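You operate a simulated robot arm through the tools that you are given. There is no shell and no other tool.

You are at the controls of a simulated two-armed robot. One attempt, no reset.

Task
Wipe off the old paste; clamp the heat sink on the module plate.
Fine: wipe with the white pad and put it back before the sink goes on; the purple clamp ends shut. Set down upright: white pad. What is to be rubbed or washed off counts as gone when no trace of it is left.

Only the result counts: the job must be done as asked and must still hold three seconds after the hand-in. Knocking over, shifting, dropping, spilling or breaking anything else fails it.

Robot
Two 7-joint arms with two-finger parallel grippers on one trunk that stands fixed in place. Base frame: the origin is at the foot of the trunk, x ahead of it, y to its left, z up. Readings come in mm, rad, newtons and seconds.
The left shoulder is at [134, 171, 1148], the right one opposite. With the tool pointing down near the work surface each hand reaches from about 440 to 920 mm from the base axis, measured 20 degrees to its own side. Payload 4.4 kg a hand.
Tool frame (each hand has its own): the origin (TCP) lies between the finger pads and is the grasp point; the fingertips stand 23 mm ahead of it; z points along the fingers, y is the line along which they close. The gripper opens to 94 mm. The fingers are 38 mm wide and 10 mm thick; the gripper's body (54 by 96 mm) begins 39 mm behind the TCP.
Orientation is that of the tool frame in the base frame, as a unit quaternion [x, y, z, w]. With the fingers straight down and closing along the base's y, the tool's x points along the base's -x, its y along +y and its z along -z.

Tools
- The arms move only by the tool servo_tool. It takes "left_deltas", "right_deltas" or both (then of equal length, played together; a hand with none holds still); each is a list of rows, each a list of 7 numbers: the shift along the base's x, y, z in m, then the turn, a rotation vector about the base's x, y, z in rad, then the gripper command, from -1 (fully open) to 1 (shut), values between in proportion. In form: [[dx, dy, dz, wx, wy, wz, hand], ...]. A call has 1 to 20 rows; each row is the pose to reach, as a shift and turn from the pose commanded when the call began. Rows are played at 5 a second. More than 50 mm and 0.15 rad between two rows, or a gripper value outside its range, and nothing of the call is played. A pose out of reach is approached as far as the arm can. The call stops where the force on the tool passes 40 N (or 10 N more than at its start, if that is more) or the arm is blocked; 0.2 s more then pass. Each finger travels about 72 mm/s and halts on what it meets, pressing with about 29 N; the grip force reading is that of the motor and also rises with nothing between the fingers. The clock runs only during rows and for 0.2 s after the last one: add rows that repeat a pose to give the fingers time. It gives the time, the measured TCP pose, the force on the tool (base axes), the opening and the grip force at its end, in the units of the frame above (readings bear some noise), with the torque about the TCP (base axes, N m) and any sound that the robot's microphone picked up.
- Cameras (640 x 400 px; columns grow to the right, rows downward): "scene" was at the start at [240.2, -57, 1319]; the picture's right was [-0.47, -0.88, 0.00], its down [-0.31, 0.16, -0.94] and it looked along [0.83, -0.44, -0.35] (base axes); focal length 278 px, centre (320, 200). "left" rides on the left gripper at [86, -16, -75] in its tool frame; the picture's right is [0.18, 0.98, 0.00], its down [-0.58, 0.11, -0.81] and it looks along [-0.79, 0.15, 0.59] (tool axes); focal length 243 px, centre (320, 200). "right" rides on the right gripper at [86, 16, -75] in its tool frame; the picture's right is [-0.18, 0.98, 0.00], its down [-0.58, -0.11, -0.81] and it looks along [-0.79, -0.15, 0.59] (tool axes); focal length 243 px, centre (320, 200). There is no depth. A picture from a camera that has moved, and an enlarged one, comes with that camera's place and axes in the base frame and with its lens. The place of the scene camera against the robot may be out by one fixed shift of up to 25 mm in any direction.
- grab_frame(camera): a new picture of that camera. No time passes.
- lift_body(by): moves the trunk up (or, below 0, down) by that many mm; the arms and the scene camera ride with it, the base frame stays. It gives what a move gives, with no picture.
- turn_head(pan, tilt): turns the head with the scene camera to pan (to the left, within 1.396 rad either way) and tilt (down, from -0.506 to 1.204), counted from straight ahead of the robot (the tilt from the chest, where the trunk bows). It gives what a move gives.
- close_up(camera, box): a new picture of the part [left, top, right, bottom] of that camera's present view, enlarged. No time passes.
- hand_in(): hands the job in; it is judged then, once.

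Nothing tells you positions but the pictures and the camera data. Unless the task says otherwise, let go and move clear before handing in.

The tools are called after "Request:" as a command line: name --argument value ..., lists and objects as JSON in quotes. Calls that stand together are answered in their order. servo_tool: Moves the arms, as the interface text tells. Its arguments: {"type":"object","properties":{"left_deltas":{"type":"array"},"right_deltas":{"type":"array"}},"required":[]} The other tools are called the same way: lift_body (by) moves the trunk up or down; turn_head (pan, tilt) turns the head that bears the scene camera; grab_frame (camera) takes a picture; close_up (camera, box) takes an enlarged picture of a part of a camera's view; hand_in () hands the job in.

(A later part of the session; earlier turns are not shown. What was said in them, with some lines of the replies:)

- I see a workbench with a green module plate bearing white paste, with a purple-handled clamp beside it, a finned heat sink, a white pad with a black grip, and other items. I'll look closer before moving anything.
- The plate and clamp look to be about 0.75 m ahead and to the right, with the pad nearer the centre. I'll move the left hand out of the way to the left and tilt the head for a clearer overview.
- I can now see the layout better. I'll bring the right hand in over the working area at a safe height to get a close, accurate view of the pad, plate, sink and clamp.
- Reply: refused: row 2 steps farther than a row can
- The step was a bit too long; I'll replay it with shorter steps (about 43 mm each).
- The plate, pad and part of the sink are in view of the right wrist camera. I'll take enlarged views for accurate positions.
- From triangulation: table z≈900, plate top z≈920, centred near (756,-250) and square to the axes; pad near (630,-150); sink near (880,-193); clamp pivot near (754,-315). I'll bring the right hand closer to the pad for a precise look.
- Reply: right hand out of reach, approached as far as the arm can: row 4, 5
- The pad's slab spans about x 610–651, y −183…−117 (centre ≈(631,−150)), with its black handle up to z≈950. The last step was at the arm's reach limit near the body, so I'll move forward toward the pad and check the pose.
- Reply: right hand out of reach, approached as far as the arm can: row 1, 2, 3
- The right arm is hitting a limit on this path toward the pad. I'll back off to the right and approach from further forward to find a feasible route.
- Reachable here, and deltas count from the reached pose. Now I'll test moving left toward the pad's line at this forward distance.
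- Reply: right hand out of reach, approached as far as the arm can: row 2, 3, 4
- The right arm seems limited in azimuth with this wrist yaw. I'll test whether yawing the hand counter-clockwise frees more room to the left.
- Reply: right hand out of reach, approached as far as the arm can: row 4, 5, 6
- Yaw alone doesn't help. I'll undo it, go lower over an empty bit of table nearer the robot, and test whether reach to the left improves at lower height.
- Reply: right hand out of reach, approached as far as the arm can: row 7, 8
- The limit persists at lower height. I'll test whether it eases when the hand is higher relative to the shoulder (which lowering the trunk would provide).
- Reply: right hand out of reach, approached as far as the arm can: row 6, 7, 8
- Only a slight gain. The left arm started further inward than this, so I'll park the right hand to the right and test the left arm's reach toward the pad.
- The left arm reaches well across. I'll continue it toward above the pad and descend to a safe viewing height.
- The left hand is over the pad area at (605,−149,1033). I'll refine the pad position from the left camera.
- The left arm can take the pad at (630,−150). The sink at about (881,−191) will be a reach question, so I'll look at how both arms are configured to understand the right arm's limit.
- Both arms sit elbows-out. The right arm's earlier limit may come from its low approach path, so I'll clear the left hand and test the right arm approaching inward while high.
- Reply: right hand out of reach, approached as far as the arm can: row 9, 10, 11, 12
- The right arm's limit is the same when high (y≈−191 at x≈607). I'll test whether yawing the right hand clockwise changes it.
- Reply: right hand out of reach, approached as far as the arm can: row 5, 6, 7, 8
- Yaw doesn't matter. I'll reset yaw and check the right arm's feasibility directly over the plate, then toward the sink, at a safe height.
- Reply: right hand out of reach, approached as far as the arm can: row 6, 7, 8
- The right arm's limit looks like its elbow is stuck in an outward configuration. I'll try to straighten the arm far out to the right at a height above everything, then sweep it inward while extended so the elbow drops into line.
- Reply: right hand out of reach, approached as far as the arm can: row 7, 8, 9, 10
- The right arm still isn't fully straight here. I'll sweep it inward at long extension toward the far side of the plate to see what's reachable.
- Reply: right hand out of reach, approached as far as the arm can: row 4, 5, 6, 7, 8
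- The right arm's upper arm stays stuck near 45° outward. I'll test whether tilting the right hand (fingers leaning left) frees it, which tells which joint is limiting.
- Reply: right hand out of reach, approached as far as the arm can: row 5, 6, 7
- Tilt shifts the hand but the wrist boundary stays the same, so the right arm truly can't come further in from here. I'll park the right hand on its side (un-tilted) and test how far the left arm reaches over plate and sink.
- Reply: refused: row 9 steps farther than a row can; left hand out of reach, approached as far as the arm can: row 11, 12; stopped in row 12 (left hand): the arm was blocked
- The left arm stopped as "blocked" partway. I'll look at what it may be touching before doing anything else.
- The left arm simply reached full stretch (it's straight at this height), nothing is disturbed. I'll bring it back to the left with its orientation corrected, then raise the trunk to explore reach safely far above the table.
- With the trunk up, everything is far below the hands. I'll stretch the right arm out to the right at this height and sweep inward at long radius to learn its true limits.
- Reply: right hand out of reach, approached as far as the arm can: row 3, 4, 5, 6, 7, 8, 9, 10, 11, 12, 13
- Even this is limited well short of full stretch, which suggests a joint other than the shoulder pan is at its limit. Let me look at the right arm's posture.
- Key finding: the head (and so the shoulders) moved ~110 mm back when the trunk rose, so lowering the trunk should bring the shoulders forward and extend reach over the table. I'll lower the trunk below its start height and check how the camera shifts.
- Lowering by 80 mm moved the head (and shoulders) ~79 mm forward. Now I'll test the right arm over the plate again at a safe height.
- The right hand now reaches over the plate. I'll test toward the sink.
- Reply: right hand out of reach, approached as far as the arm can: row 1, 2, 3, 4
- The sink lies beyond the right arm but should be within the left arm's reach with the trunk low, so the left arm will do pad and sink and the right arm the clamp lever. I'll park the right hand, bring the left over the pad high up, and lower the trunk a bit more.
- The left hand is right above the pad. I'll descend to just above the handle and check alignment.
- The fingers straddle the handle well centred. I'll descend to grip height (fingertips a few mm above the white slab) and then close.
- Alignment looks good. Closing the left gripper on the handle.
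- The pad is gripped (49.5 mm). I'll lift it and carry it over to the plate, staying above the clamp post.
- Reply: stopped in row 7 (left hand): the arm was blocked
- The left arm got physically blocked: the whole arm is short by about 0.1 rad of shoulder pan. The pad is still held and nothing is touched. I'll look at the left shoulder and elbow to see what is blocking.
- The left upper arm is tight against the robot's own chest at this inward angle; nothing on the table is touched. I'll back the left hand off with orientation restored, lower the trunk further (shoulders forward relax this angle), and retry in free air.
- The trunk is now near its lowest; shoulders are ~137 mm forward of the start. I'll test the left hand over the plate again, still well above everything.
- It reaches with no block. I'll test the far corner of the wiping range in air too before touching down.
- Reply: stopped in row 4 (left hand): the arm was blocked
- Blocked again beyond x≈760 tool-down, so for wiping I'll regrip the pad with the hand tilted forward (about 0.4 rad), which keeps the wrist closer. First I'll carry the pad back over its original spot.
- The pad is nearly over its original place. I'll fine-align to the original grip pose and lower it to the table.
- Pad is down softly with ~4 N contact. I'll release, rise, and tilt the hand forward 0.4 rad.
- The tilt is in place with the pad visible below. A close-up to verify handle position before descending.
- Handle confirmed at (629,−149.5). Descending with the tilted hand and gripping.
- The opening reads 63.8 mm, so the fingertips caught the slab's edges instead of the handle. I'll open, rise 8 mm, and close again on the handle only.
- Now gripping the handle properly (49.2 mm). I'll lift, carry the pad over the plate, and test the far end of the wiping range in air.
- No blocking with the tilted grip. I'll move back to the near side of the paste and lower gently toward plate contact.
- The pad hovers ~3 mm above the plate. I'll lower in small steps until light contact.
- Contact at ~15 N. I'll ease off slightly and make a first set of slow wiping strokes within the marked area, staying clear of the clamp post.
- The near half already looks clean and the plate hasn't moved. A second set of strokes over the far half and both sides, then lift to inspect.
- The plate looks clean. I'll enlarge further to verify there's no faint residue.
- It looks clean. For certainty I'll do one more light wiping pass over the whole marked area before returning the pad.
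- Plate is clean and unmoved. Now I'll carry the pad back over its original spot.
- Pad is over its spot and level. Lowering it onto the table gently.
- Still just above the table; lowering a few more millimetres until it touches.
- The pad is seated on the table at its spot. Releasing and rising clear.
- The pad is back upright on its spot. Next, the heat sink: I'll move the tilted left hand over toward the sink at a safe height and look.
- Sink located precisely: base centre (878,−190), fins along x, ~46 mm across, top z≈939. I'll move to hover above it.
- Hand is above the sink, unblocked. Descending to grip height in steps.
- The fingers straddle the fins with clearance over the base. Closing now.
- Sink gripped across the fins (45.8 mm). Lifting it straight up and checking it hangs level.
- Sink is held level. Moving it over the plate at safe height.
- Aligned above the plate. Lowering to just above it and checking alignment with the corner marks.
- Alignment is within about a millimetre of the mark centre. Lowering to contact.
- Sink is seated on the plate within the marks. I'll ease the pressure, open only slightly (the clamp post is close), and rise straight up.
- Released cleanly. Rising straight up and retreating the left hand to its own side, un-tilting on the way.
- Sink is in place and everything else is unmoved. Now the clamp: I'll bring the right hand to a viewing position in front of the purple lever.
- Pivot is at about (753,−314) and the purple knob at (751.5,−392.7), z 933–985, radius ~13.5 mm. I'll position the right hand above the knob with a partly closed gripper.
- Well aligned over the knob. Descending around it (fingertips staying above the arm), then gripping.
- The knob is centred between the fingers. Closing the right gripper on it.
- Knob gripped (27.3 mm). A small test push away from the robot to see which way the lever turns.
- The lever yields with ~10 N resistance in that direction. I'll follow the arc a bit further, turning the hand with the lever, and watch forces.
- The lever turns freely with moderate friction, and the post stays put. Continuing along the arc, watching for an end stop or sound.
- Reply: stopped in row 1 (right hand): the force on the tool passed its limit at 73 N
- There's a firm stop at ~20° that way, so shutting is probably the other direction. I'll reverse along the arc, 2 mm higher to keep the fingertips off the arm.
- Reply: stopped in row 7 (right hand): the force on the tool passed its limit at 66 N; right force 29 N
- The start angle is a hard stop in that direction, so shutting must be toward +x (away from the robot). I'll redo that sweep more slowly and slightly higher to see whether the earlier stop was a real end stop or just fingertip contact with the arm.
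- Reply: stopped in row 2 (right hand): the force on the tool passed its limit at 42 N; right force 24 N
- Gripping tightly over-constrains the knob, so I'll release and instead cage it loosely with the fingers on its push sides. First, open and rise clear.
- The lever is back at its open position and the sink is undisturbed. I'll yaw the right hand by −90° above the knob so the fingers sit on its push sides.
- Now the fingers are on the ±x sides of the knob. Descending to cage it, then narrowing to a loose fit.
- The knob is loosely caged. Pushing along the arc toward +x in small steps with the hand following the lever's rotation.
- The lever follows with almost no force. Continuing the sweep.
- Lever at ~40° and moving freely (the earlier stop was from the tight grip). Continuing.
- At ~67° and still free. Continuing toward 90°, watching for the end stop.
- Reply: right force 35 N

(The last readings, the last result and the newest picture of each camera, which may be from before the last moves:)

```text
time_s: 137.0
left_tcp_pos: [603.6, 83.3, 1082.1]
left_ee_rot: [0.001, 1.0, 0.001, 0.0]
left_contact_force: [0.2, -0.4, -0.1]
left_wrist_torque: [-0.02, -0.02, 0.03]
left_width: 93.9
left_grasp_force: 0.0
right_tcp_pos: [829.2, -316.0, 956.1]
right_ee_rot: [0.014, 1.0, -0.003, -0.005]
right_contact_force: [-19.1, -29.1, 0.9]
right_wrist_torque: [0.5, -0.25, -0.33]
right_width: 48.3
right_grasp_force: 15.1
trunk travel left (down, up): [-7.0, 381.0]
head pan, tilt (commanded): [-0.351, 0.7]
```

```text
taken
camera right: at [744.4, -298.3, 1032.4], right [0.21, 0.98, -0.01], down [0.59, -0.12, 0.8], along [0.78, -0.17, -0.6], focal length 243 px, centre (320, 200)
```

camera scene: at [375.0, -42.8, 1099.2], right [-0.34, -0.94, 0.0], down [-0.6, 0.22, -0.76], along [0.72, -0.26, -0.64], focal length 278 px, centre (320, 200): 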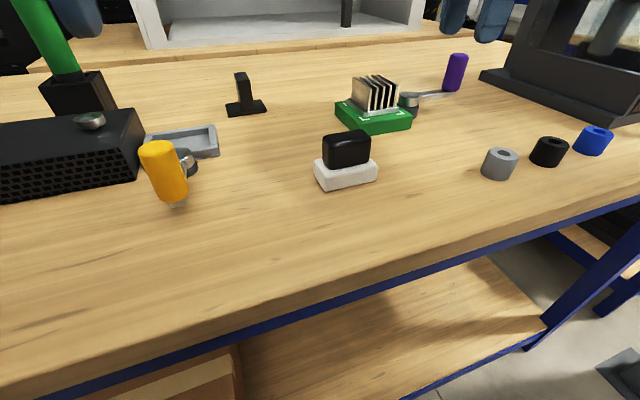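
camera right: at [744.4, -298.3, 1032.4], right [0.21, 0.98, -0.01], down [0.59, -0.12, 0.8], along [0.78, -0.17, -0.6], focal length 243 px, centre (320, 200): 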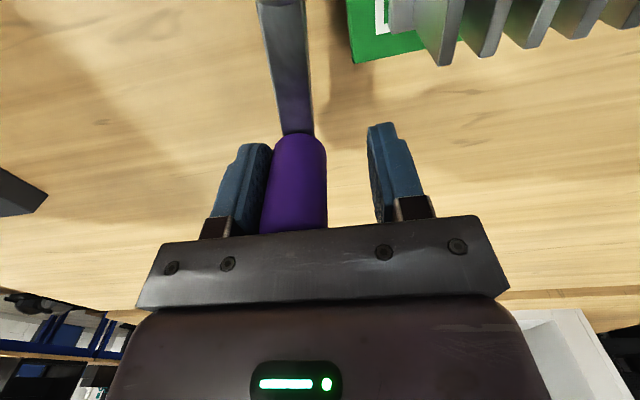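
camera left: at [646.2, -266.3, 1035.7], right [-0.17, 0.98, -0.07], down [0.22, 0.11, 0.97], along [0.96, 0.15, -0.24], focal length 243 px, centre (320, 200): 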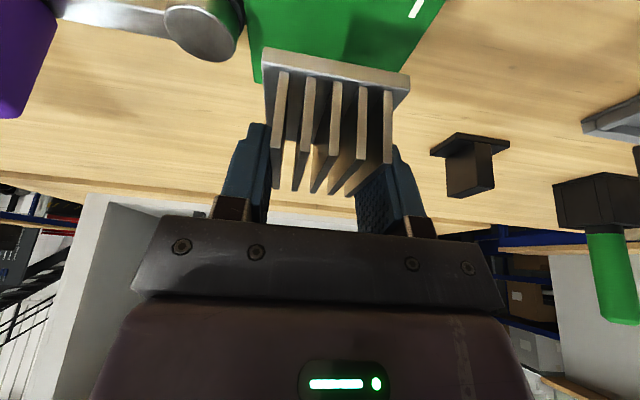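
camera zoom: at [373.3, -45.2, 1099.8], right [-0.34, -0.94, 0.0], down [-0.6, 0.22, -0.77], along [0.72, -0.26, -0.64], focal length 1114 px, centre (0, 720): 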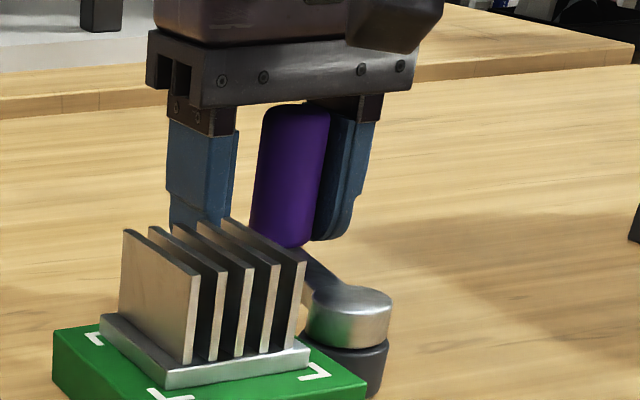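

The lever has met resistance at about 80° (the finger gave at ~29 N). I'll back off a little to see whether it stays there.

Request:
servo_tool --right_deltas '[[0.0, -0.004, 0.0, 0, 0, 0, 0.1], [0.0, -0.006, 0.0, 0, 0, 0, 0.0], [0.0, -0.006, 0.0, 0, 0, 0, 0.0]]'

Request:
close_up --camera "scene" --box '[320, 20, 480, 120]'

Request:
grab_frame --camera "right"

```text
time_s: 137.8
left_tcp_pos: [605.8, 84.4, 1082.2]
left_ee_rot: [0.0, 1.0, 0.0, 0.0]
left_contact_force: [0.6, 0.9, 0.3]
left_wrist_torque: [-0.02, -0.04, 0.0]
left_width: 94.1
left_grasp_force: 0.1
right_tcp_pos: [831.7, -317.4, 955.5]
right_ee_rot: [0.011, 1.0, -0.002, -0.003]
right_contact_force: [-2.9, -4.7, -0.3]
right_wrist_torque: [0.17, -0.11, -0.04]
right_width: 49.3
right_grasp_force: 3.1
trunk travel left (down, up): [-7.0, 381.0]
head pan, tilt (commanded): [-0.351, 0.7]
```

```text
4.00 times, centred on (400, 70) of scene
camera zoom: at [374.7, -43.2, 1099.3], right [-0.34, -0.94, 0.0], down [-0.6, 0.22, -0.77], along [0.72, -0.26, -0.64], focal length 1114 px, centre (0, 720)
```

zoom: 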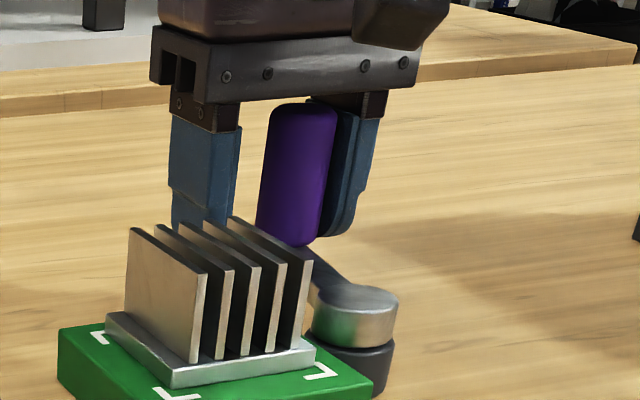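

```text
taken
camera right: at [746.5, -298.9, 1032.6], right [0.21, 0.98, -0.01], down [0.58, -0.12, 0.8], along [0.78, -0.17, -0.6], focal length 243 px, centre (320, 200)
```

right: 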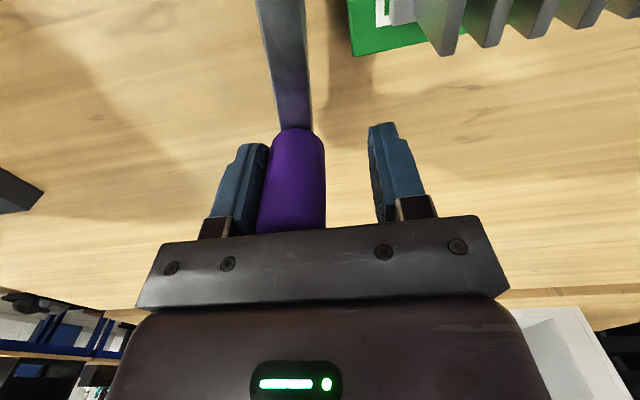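

I'll open, rise clear and inspect the lever's resting angle.

Request:
servo_tool --right_deltas '[[0.0, 0.0, 0.0, 0, 0, 0, -0.3], [0.0, 0.0, 0.0, 0, 0, 0, -0.3], [0.0, 0.0, 0.025, 0, 0, 0, -0.3], [0.0, 0.0, 0.055, 0, 0, 0, -0.3], [-0.005, -0.03, 0.085, 0, 0, 0, -0.3], [-0.03, -0.06, 0.1, 0, 0, 0, -0.3], [-0.06, -0.09, 0.1, 0, 0, 0, -0.3], [-0.06, -0.09, 0.1, 0, 0, 0, -0.3]]'

Request:
close_up --camera "scene" --box '[320, 20, 480, 120]'

Request:
grab_frame --camera "right"

```text
time_s: 139.6
left_tcp_pos: [606.1, 85.2, 1081.8]
left_ee_rot: [0.001, 1.0, 0.001, 0.0]
left_contact_force: [0.5, -1.1, 0.2]
left_wrist_torque: [0.03, 0.02, -0.02]
left_width: 94.2
left_grasp_force: 0.0
right_tcp_pos: [770.8, -408.3, 1053.6]
right_ee_rot: [0.011, 1.0, -0.003, -0.004]
right_contact_force: [0.0, 0.0, 0.0]
right_wrist_torque: [0.02, -0.03, -0.01]
right_width: 61.1
right_grasp_force: 0.1
trunk travel left (down, up): [-7.0, 381.0]
head pan, tilt (commanded): [-0.351, 0.7]
```

```text
4.00 times, centred on (400, 70) of scene
camera zoom: at [375.0, -43.2, 1099.1], right [-0.34, -0.94, 0.0], down [-0.6, 0.22, -0.76], along [0.72, -0.26, -0.64], focal length 1114 px, centre (0, 720)
```

zoom: 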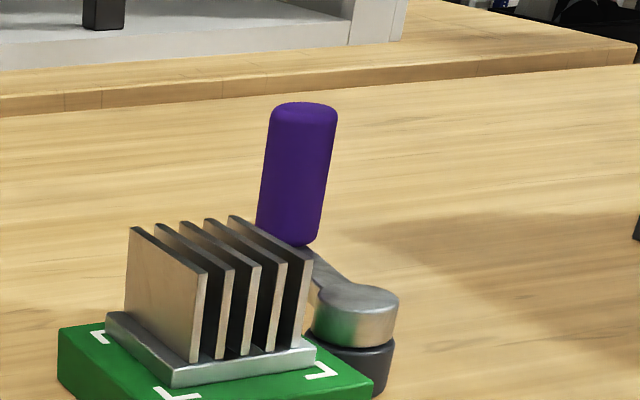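

```text
taken
camera right: at [685.8, -389.8, 1129.7], right [0.21, 0.98, -0.01], down [0.59, -0.12, 0.8], along [0.78, -0.17, -0.6], focal length 243 px, centre (320, 200)
```

right: 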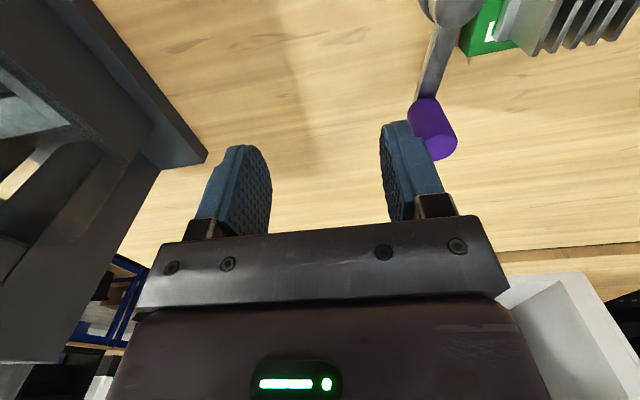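

The lever rests at about 80° from open, staying put. To verify this is really the end stop, I'll push once more with closed (rigid) fingers from behind the knob.

Request:
servo_tool --right_deltas '[[0.028, 0.01, 0.0, 0, 0, -0.01, 1], [0.055, 0.03, 0.0, 0, 0, -0.02, 1], [0.055, 0.045, 0.0, 0, 0, -0.02, 1], [0.055, 0.045, -0.03, 0, 0, -0.02, 1], [0.055, 0.045, -0.065, 0, 0, -0.02, 1], [0.055, 0.045, -0.096, 0, 0, -0.02, 1], [0.055, 0.045, -0.096, 0, 0, -0.02, 1]]'

Request:
close_up --camera "scene" --box '[320, 20, 480, 120]'

Request:
grab_frame --camera "right"

```text
time_s: 141.2
left_tcp_pos: [605.2, 85.8, 1081.6]
left_ee_rot: [0.001, 1.0, 0.0, 0.001]
left_contact_force: [-0.3, 0.1, 0.1]
left_wrist_torque: [-0.02, -0.05, 0.03]
left_width: 94.0
left_grasp_force: 0.1
right_tcp_pos: [826.7, -362.0, 962.1]
right_ee_rot: [0.023, 1.0, -0.003, -0.004]
right_contact_force: [0.1, 0.2, -0.4]
right_wrist_torque: [-0.04, 0.03, 0.03]
right_width: 0.0
right_grasp_force: 29.2
trunk travel left (down, up): [-7.0, 381.0]
head pan, tilt (commanded): [-0.351, 0.7]
```

```text
4.00 times, centred on (400, 70) of scene
camera zoom: at [374.6, -42.8, 1099.5], right [-0.34, -0.94, 0.0], down [-0.6, 0.22, -0.77], along [0.72, -0.26, -0.64], focal length 1114 px, centre (0, 720)
```

zoom: 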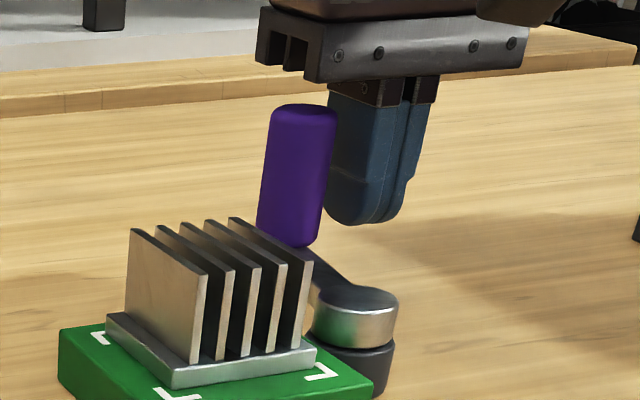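

```text
taken
camera right: at [742.2, -343.4, 1038.0], right [0.23, 0.97, -0.01], down [0.58, -0.13, 0.8], along [0.78, -0.19, -0.6], focal length 243 px, centre (320, 200)
```

right: 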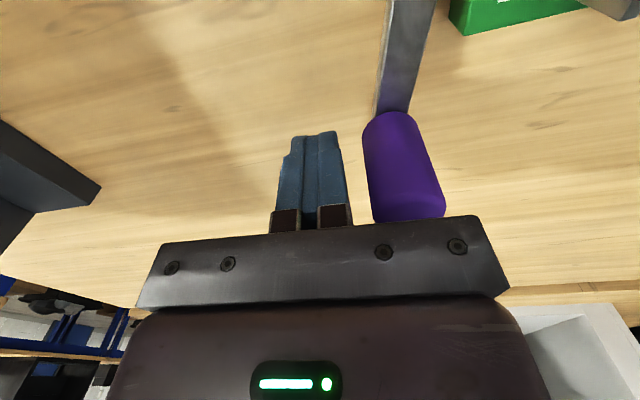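

The closed fingers sit ~11 mm behind the knob. Pushing gently in +y and watching the force.

Request:
servo_tool --right_deltas '[[0.0, 0.004, -0.002, 0, 0, 0, 1], [0.0, 0.008, -0.003, 0, 0, 0, 1], [0.0, 0.011, -0.003, 0, 0, 0, 1], [0.0, 0.013, -0.003, 0, 0, 0, 1], [0.0, 0.015, -0.003, 0, 0, 0, 1], [0.0, 0.016, -0.003, 0, 0, 0, 1], [0.0, 0.016, -0.003, 0, 0, 0, 1]]'

Request:
close_up --camera "scene" --box '[320, 20, 480, 120]'

```text
time_s: 142.6
left_tcp_pos: [604.7, 83.9, 1081.4]
left_ee_rot: [0.001, 1.0, 0.0, -0.001]
left_contact_force: [0.7, 0.1, 1.2]
left_wrist_torque: [0.03, 0.01, -0.01]
left_width: 94.0
left_grasp_force: 0.1
right_tcp_pos: [826.5, -353.6, 957.7]
right_ee_rot: [0.027, 1.0, -0.006, -0.003]
right_contact_force: [-1.1, -15.6, 4.6]
right_wrist_torque: [0.39, 0.01, 0.05]
right_width: 0.0
right_grasp_force: 29.6
trunk travel left (down, up): [-7.0, 381.0]
head pan, tilt (commanded): [-0.351, 0.7]
stopped in row 7 (right hand): the force on the tool passed its limit at 42 N (the readings are from after the stop); the commanded pose is now the measured one
```

```text
4.00 times, centred on (400, 70) of scene
camera zoom: at [374.7, -43.5, 1099.2], right [-0.34, -0.94, 0.0], down [-0.6, 0.22, -0.77], along [0.72, -0.26, -0.64], focal length 1114 px, centre (0, 720)
```

zoom: 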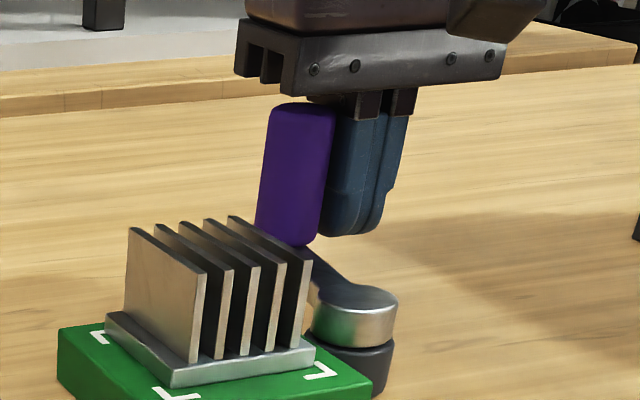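

At over 40 N the lever doesn't budge further: it's at its end stop, opposite to the open stop it started from, so the clamp is shut. Backing the right hand off, rising, and parking it clear.

Request:
servo_tool --right_deltas '[[0.0, -0.008, 0.0, 0, 0, 0, 1], [0.0, -0.015, 0.01, 0, 0, 0, 1], [0.0, -0.02, 0.04, 0, 0, 0, 0.5], [0.0, -0.03, 0.08, 0, 0, 0, 0.0], [-0.04, -0.045, 0.1, 0, 0, -0.02, -0.5], [-0.08, -0.06, 0.11, 0, 0, -0.04, -1], [-0.12, -0.075, 0.11, 0, 0, -0.05, -1], [-0.16, -0.09, 0.11, 0, 0, -0.05, -1], [-0.2, -0.1, 0.11, 0, 0, -0.05, -1], [-0.24, -0.11, 0.11, 0, 0, -0.05, -1], [-0.27, -0.12, 0.11, 0, 0, -0.05, -1], [-0.27, -0.12, 0.11, 0, 0, -0.05, -1]]'

Request:
grab_frame --camera "scene"

Request:
close_up --camera "scene" --box '[310, 40, 470, 140]'

Request:
grab_frame --camera "right"

```text
time_s: 145.4
left_tcp_pos: [605.5, 84.1, 1079.8]
left_ee_rot: [0.001, 1.0, 0.0, -0.002]
left_contact_force: [-0.7, 0.0, -0.6]
left_wrist_torque: [-0.03, 0.02, -0.02]
left_width: 93.8
left_grasp_force: 0.0
right_tcp_pos: [545.9, -464.3, 1117.0]
right_ee_rot: [0.029, 0.994, 0.027, 0.103]
right_contact_force: [-0.1, -0.3, 0.4]
right_wrist_torque: [0.0, 0.01, 0.01]
right_width: 94.0
right_grasp_force: 0.1
right hand out of reach, approached as far as the arm can: row 9
trunk travel left (down, up): [-7.0, 381.0]
head pan, tilt (commanded): [-0.351, 0.7]
stopped in row 12 (right hand): the arm was blocked; the commanded pose is now the measured one
```

```text
taken
camera scene: at [375.9, -43.3, 1098.7], right [-0.34, -0.94, 0.0], down [-0.61, 0.22, -0.76], along [0.72, -0.26, -0.64], focal length 278 px, centre (320, 200)
```

scene: 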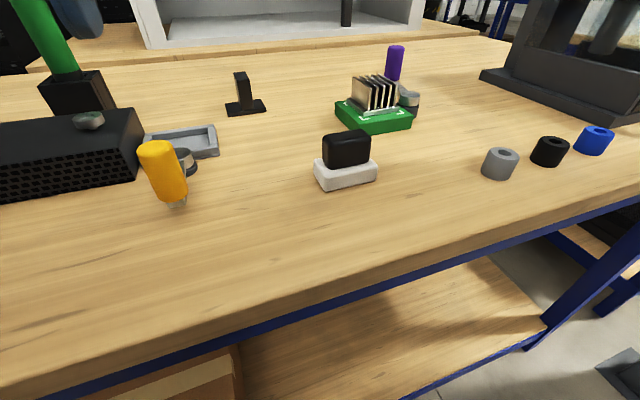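

```text
4.00 times, centred on (390, 90) of scene
camera zoom: at [375.9, -43.3, 1098.7], right [-0.34, -0.94, 0.0], down [-0.61, 0.22, -0.76], along [0.72, -0.26, -0.64], focal length 1114 px, centre (40, 640)
```

zoom: 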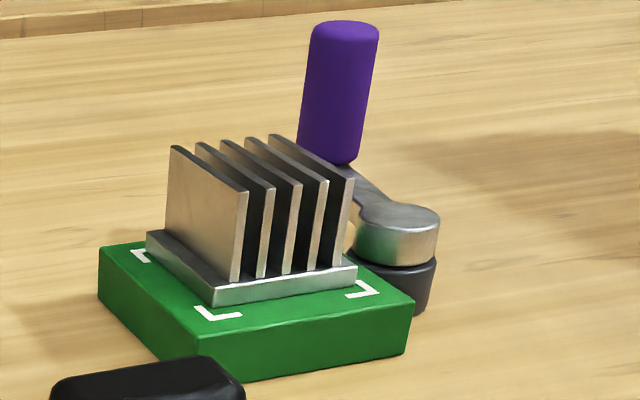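

```text
taken
camera right: at [447.2, -446.6, 1174.8], right [0.23, 0.97, 0.1], down [0.4, -0.18, 0.9], along [0.89, -0.17, -0.43], focal length 243 px, centre (320, 200)
```

right: 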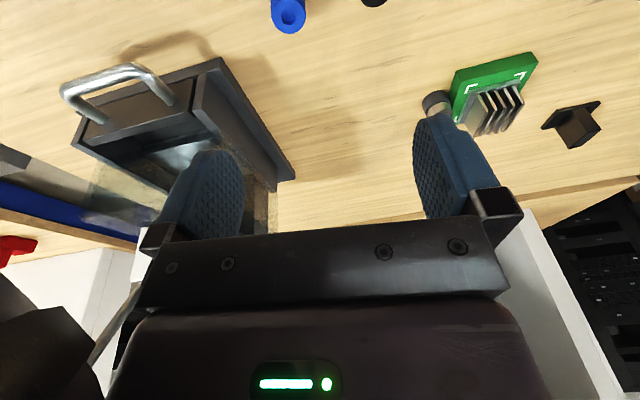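

The clamp, sink and pad look right. The right arm reported a block while parking, so I'll check what's around it.

Request:
turn_head --pan -1.1 --tilt 0.4

Request:
grab_frame --camera "scene"

```text
time_s: 146.5
left_tcp_pos: [605.2, 85.9, 1081.7]
left_ee_rot: [0.001, 1.0, 0.0, -0.001]
left_contact_force: [-0.4, -0.2, -0.9]
left_wrist_torque: [-0.05, -0.02, 0.0]
left_width: 94.1
left_grasp_force: 0.0
right_tcp_pos: [545.3, -463.7, 1117.9]
right_ee_rot: [0.028, 0.994, 0.027, 0.104]
right_contact_force: [0.4, 0.1, -0.1]
right_wrist_torque: [0.01, 0.01, -0.02]
right_width: 94.0
right_grasp_force: 0.1
trunk travel left (down, up): [-7.0, 381.0]
head pan, tilt (commanded): [-1.1, 0.4]
```

```text
taken
camera scene: at [337.3, -96.1, 1126.0], right [-0.89, -0.45, 0.0], down [-0.18, 0.35, -0.92], along [0.42, -0.82, -0.39], focal length 278 px, centre (320, 200)
```

scene: 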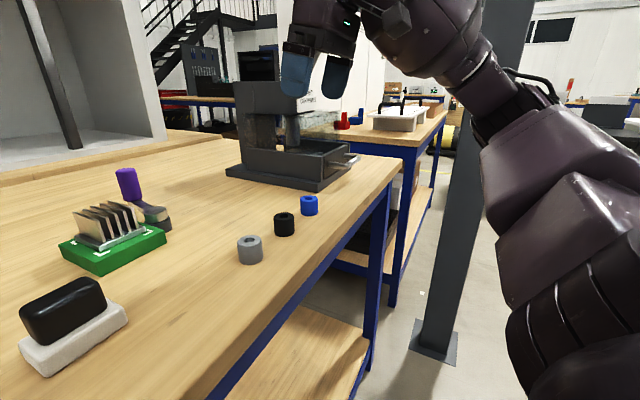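

All is in order: the plate is clean, the white pad is back upright on its spot, and the sink sits within the marks. The purple lever rests at its end stop, both hands are clear, and the other objects look undisturbed. Handing in.

Request:
hand_in

```text
The job is handed in.
```

The job is handed in; I haven't had the judge's verdict.

- **Paste:** I wiped the module plate with the white pad in three passes. No trace showed in the enlarged pictures afterwards.
- **White pad:** It went back upright on its original spot, to within a few millimetres, before the sink was placed.
- **Heat sink:** It sits on the plate, centred within the corner marks to about a millimetre.
- **Purple clamp:** I turned the lever about 80° from where it started, up to a firm stop. It did not move further at about 42 N and stayed put once released. I took this stop to be shut, because the lever began hard against the opposite stop; nothing in the scene marks which end is which.

- **Blocked arm:** The right arm was blocked for a moment while I parked it, probably by the fixed floor post beside it.
- **Everything else:** The pictures showed nothing knocked over or shifted. Both hands were open and clear when I handed in.
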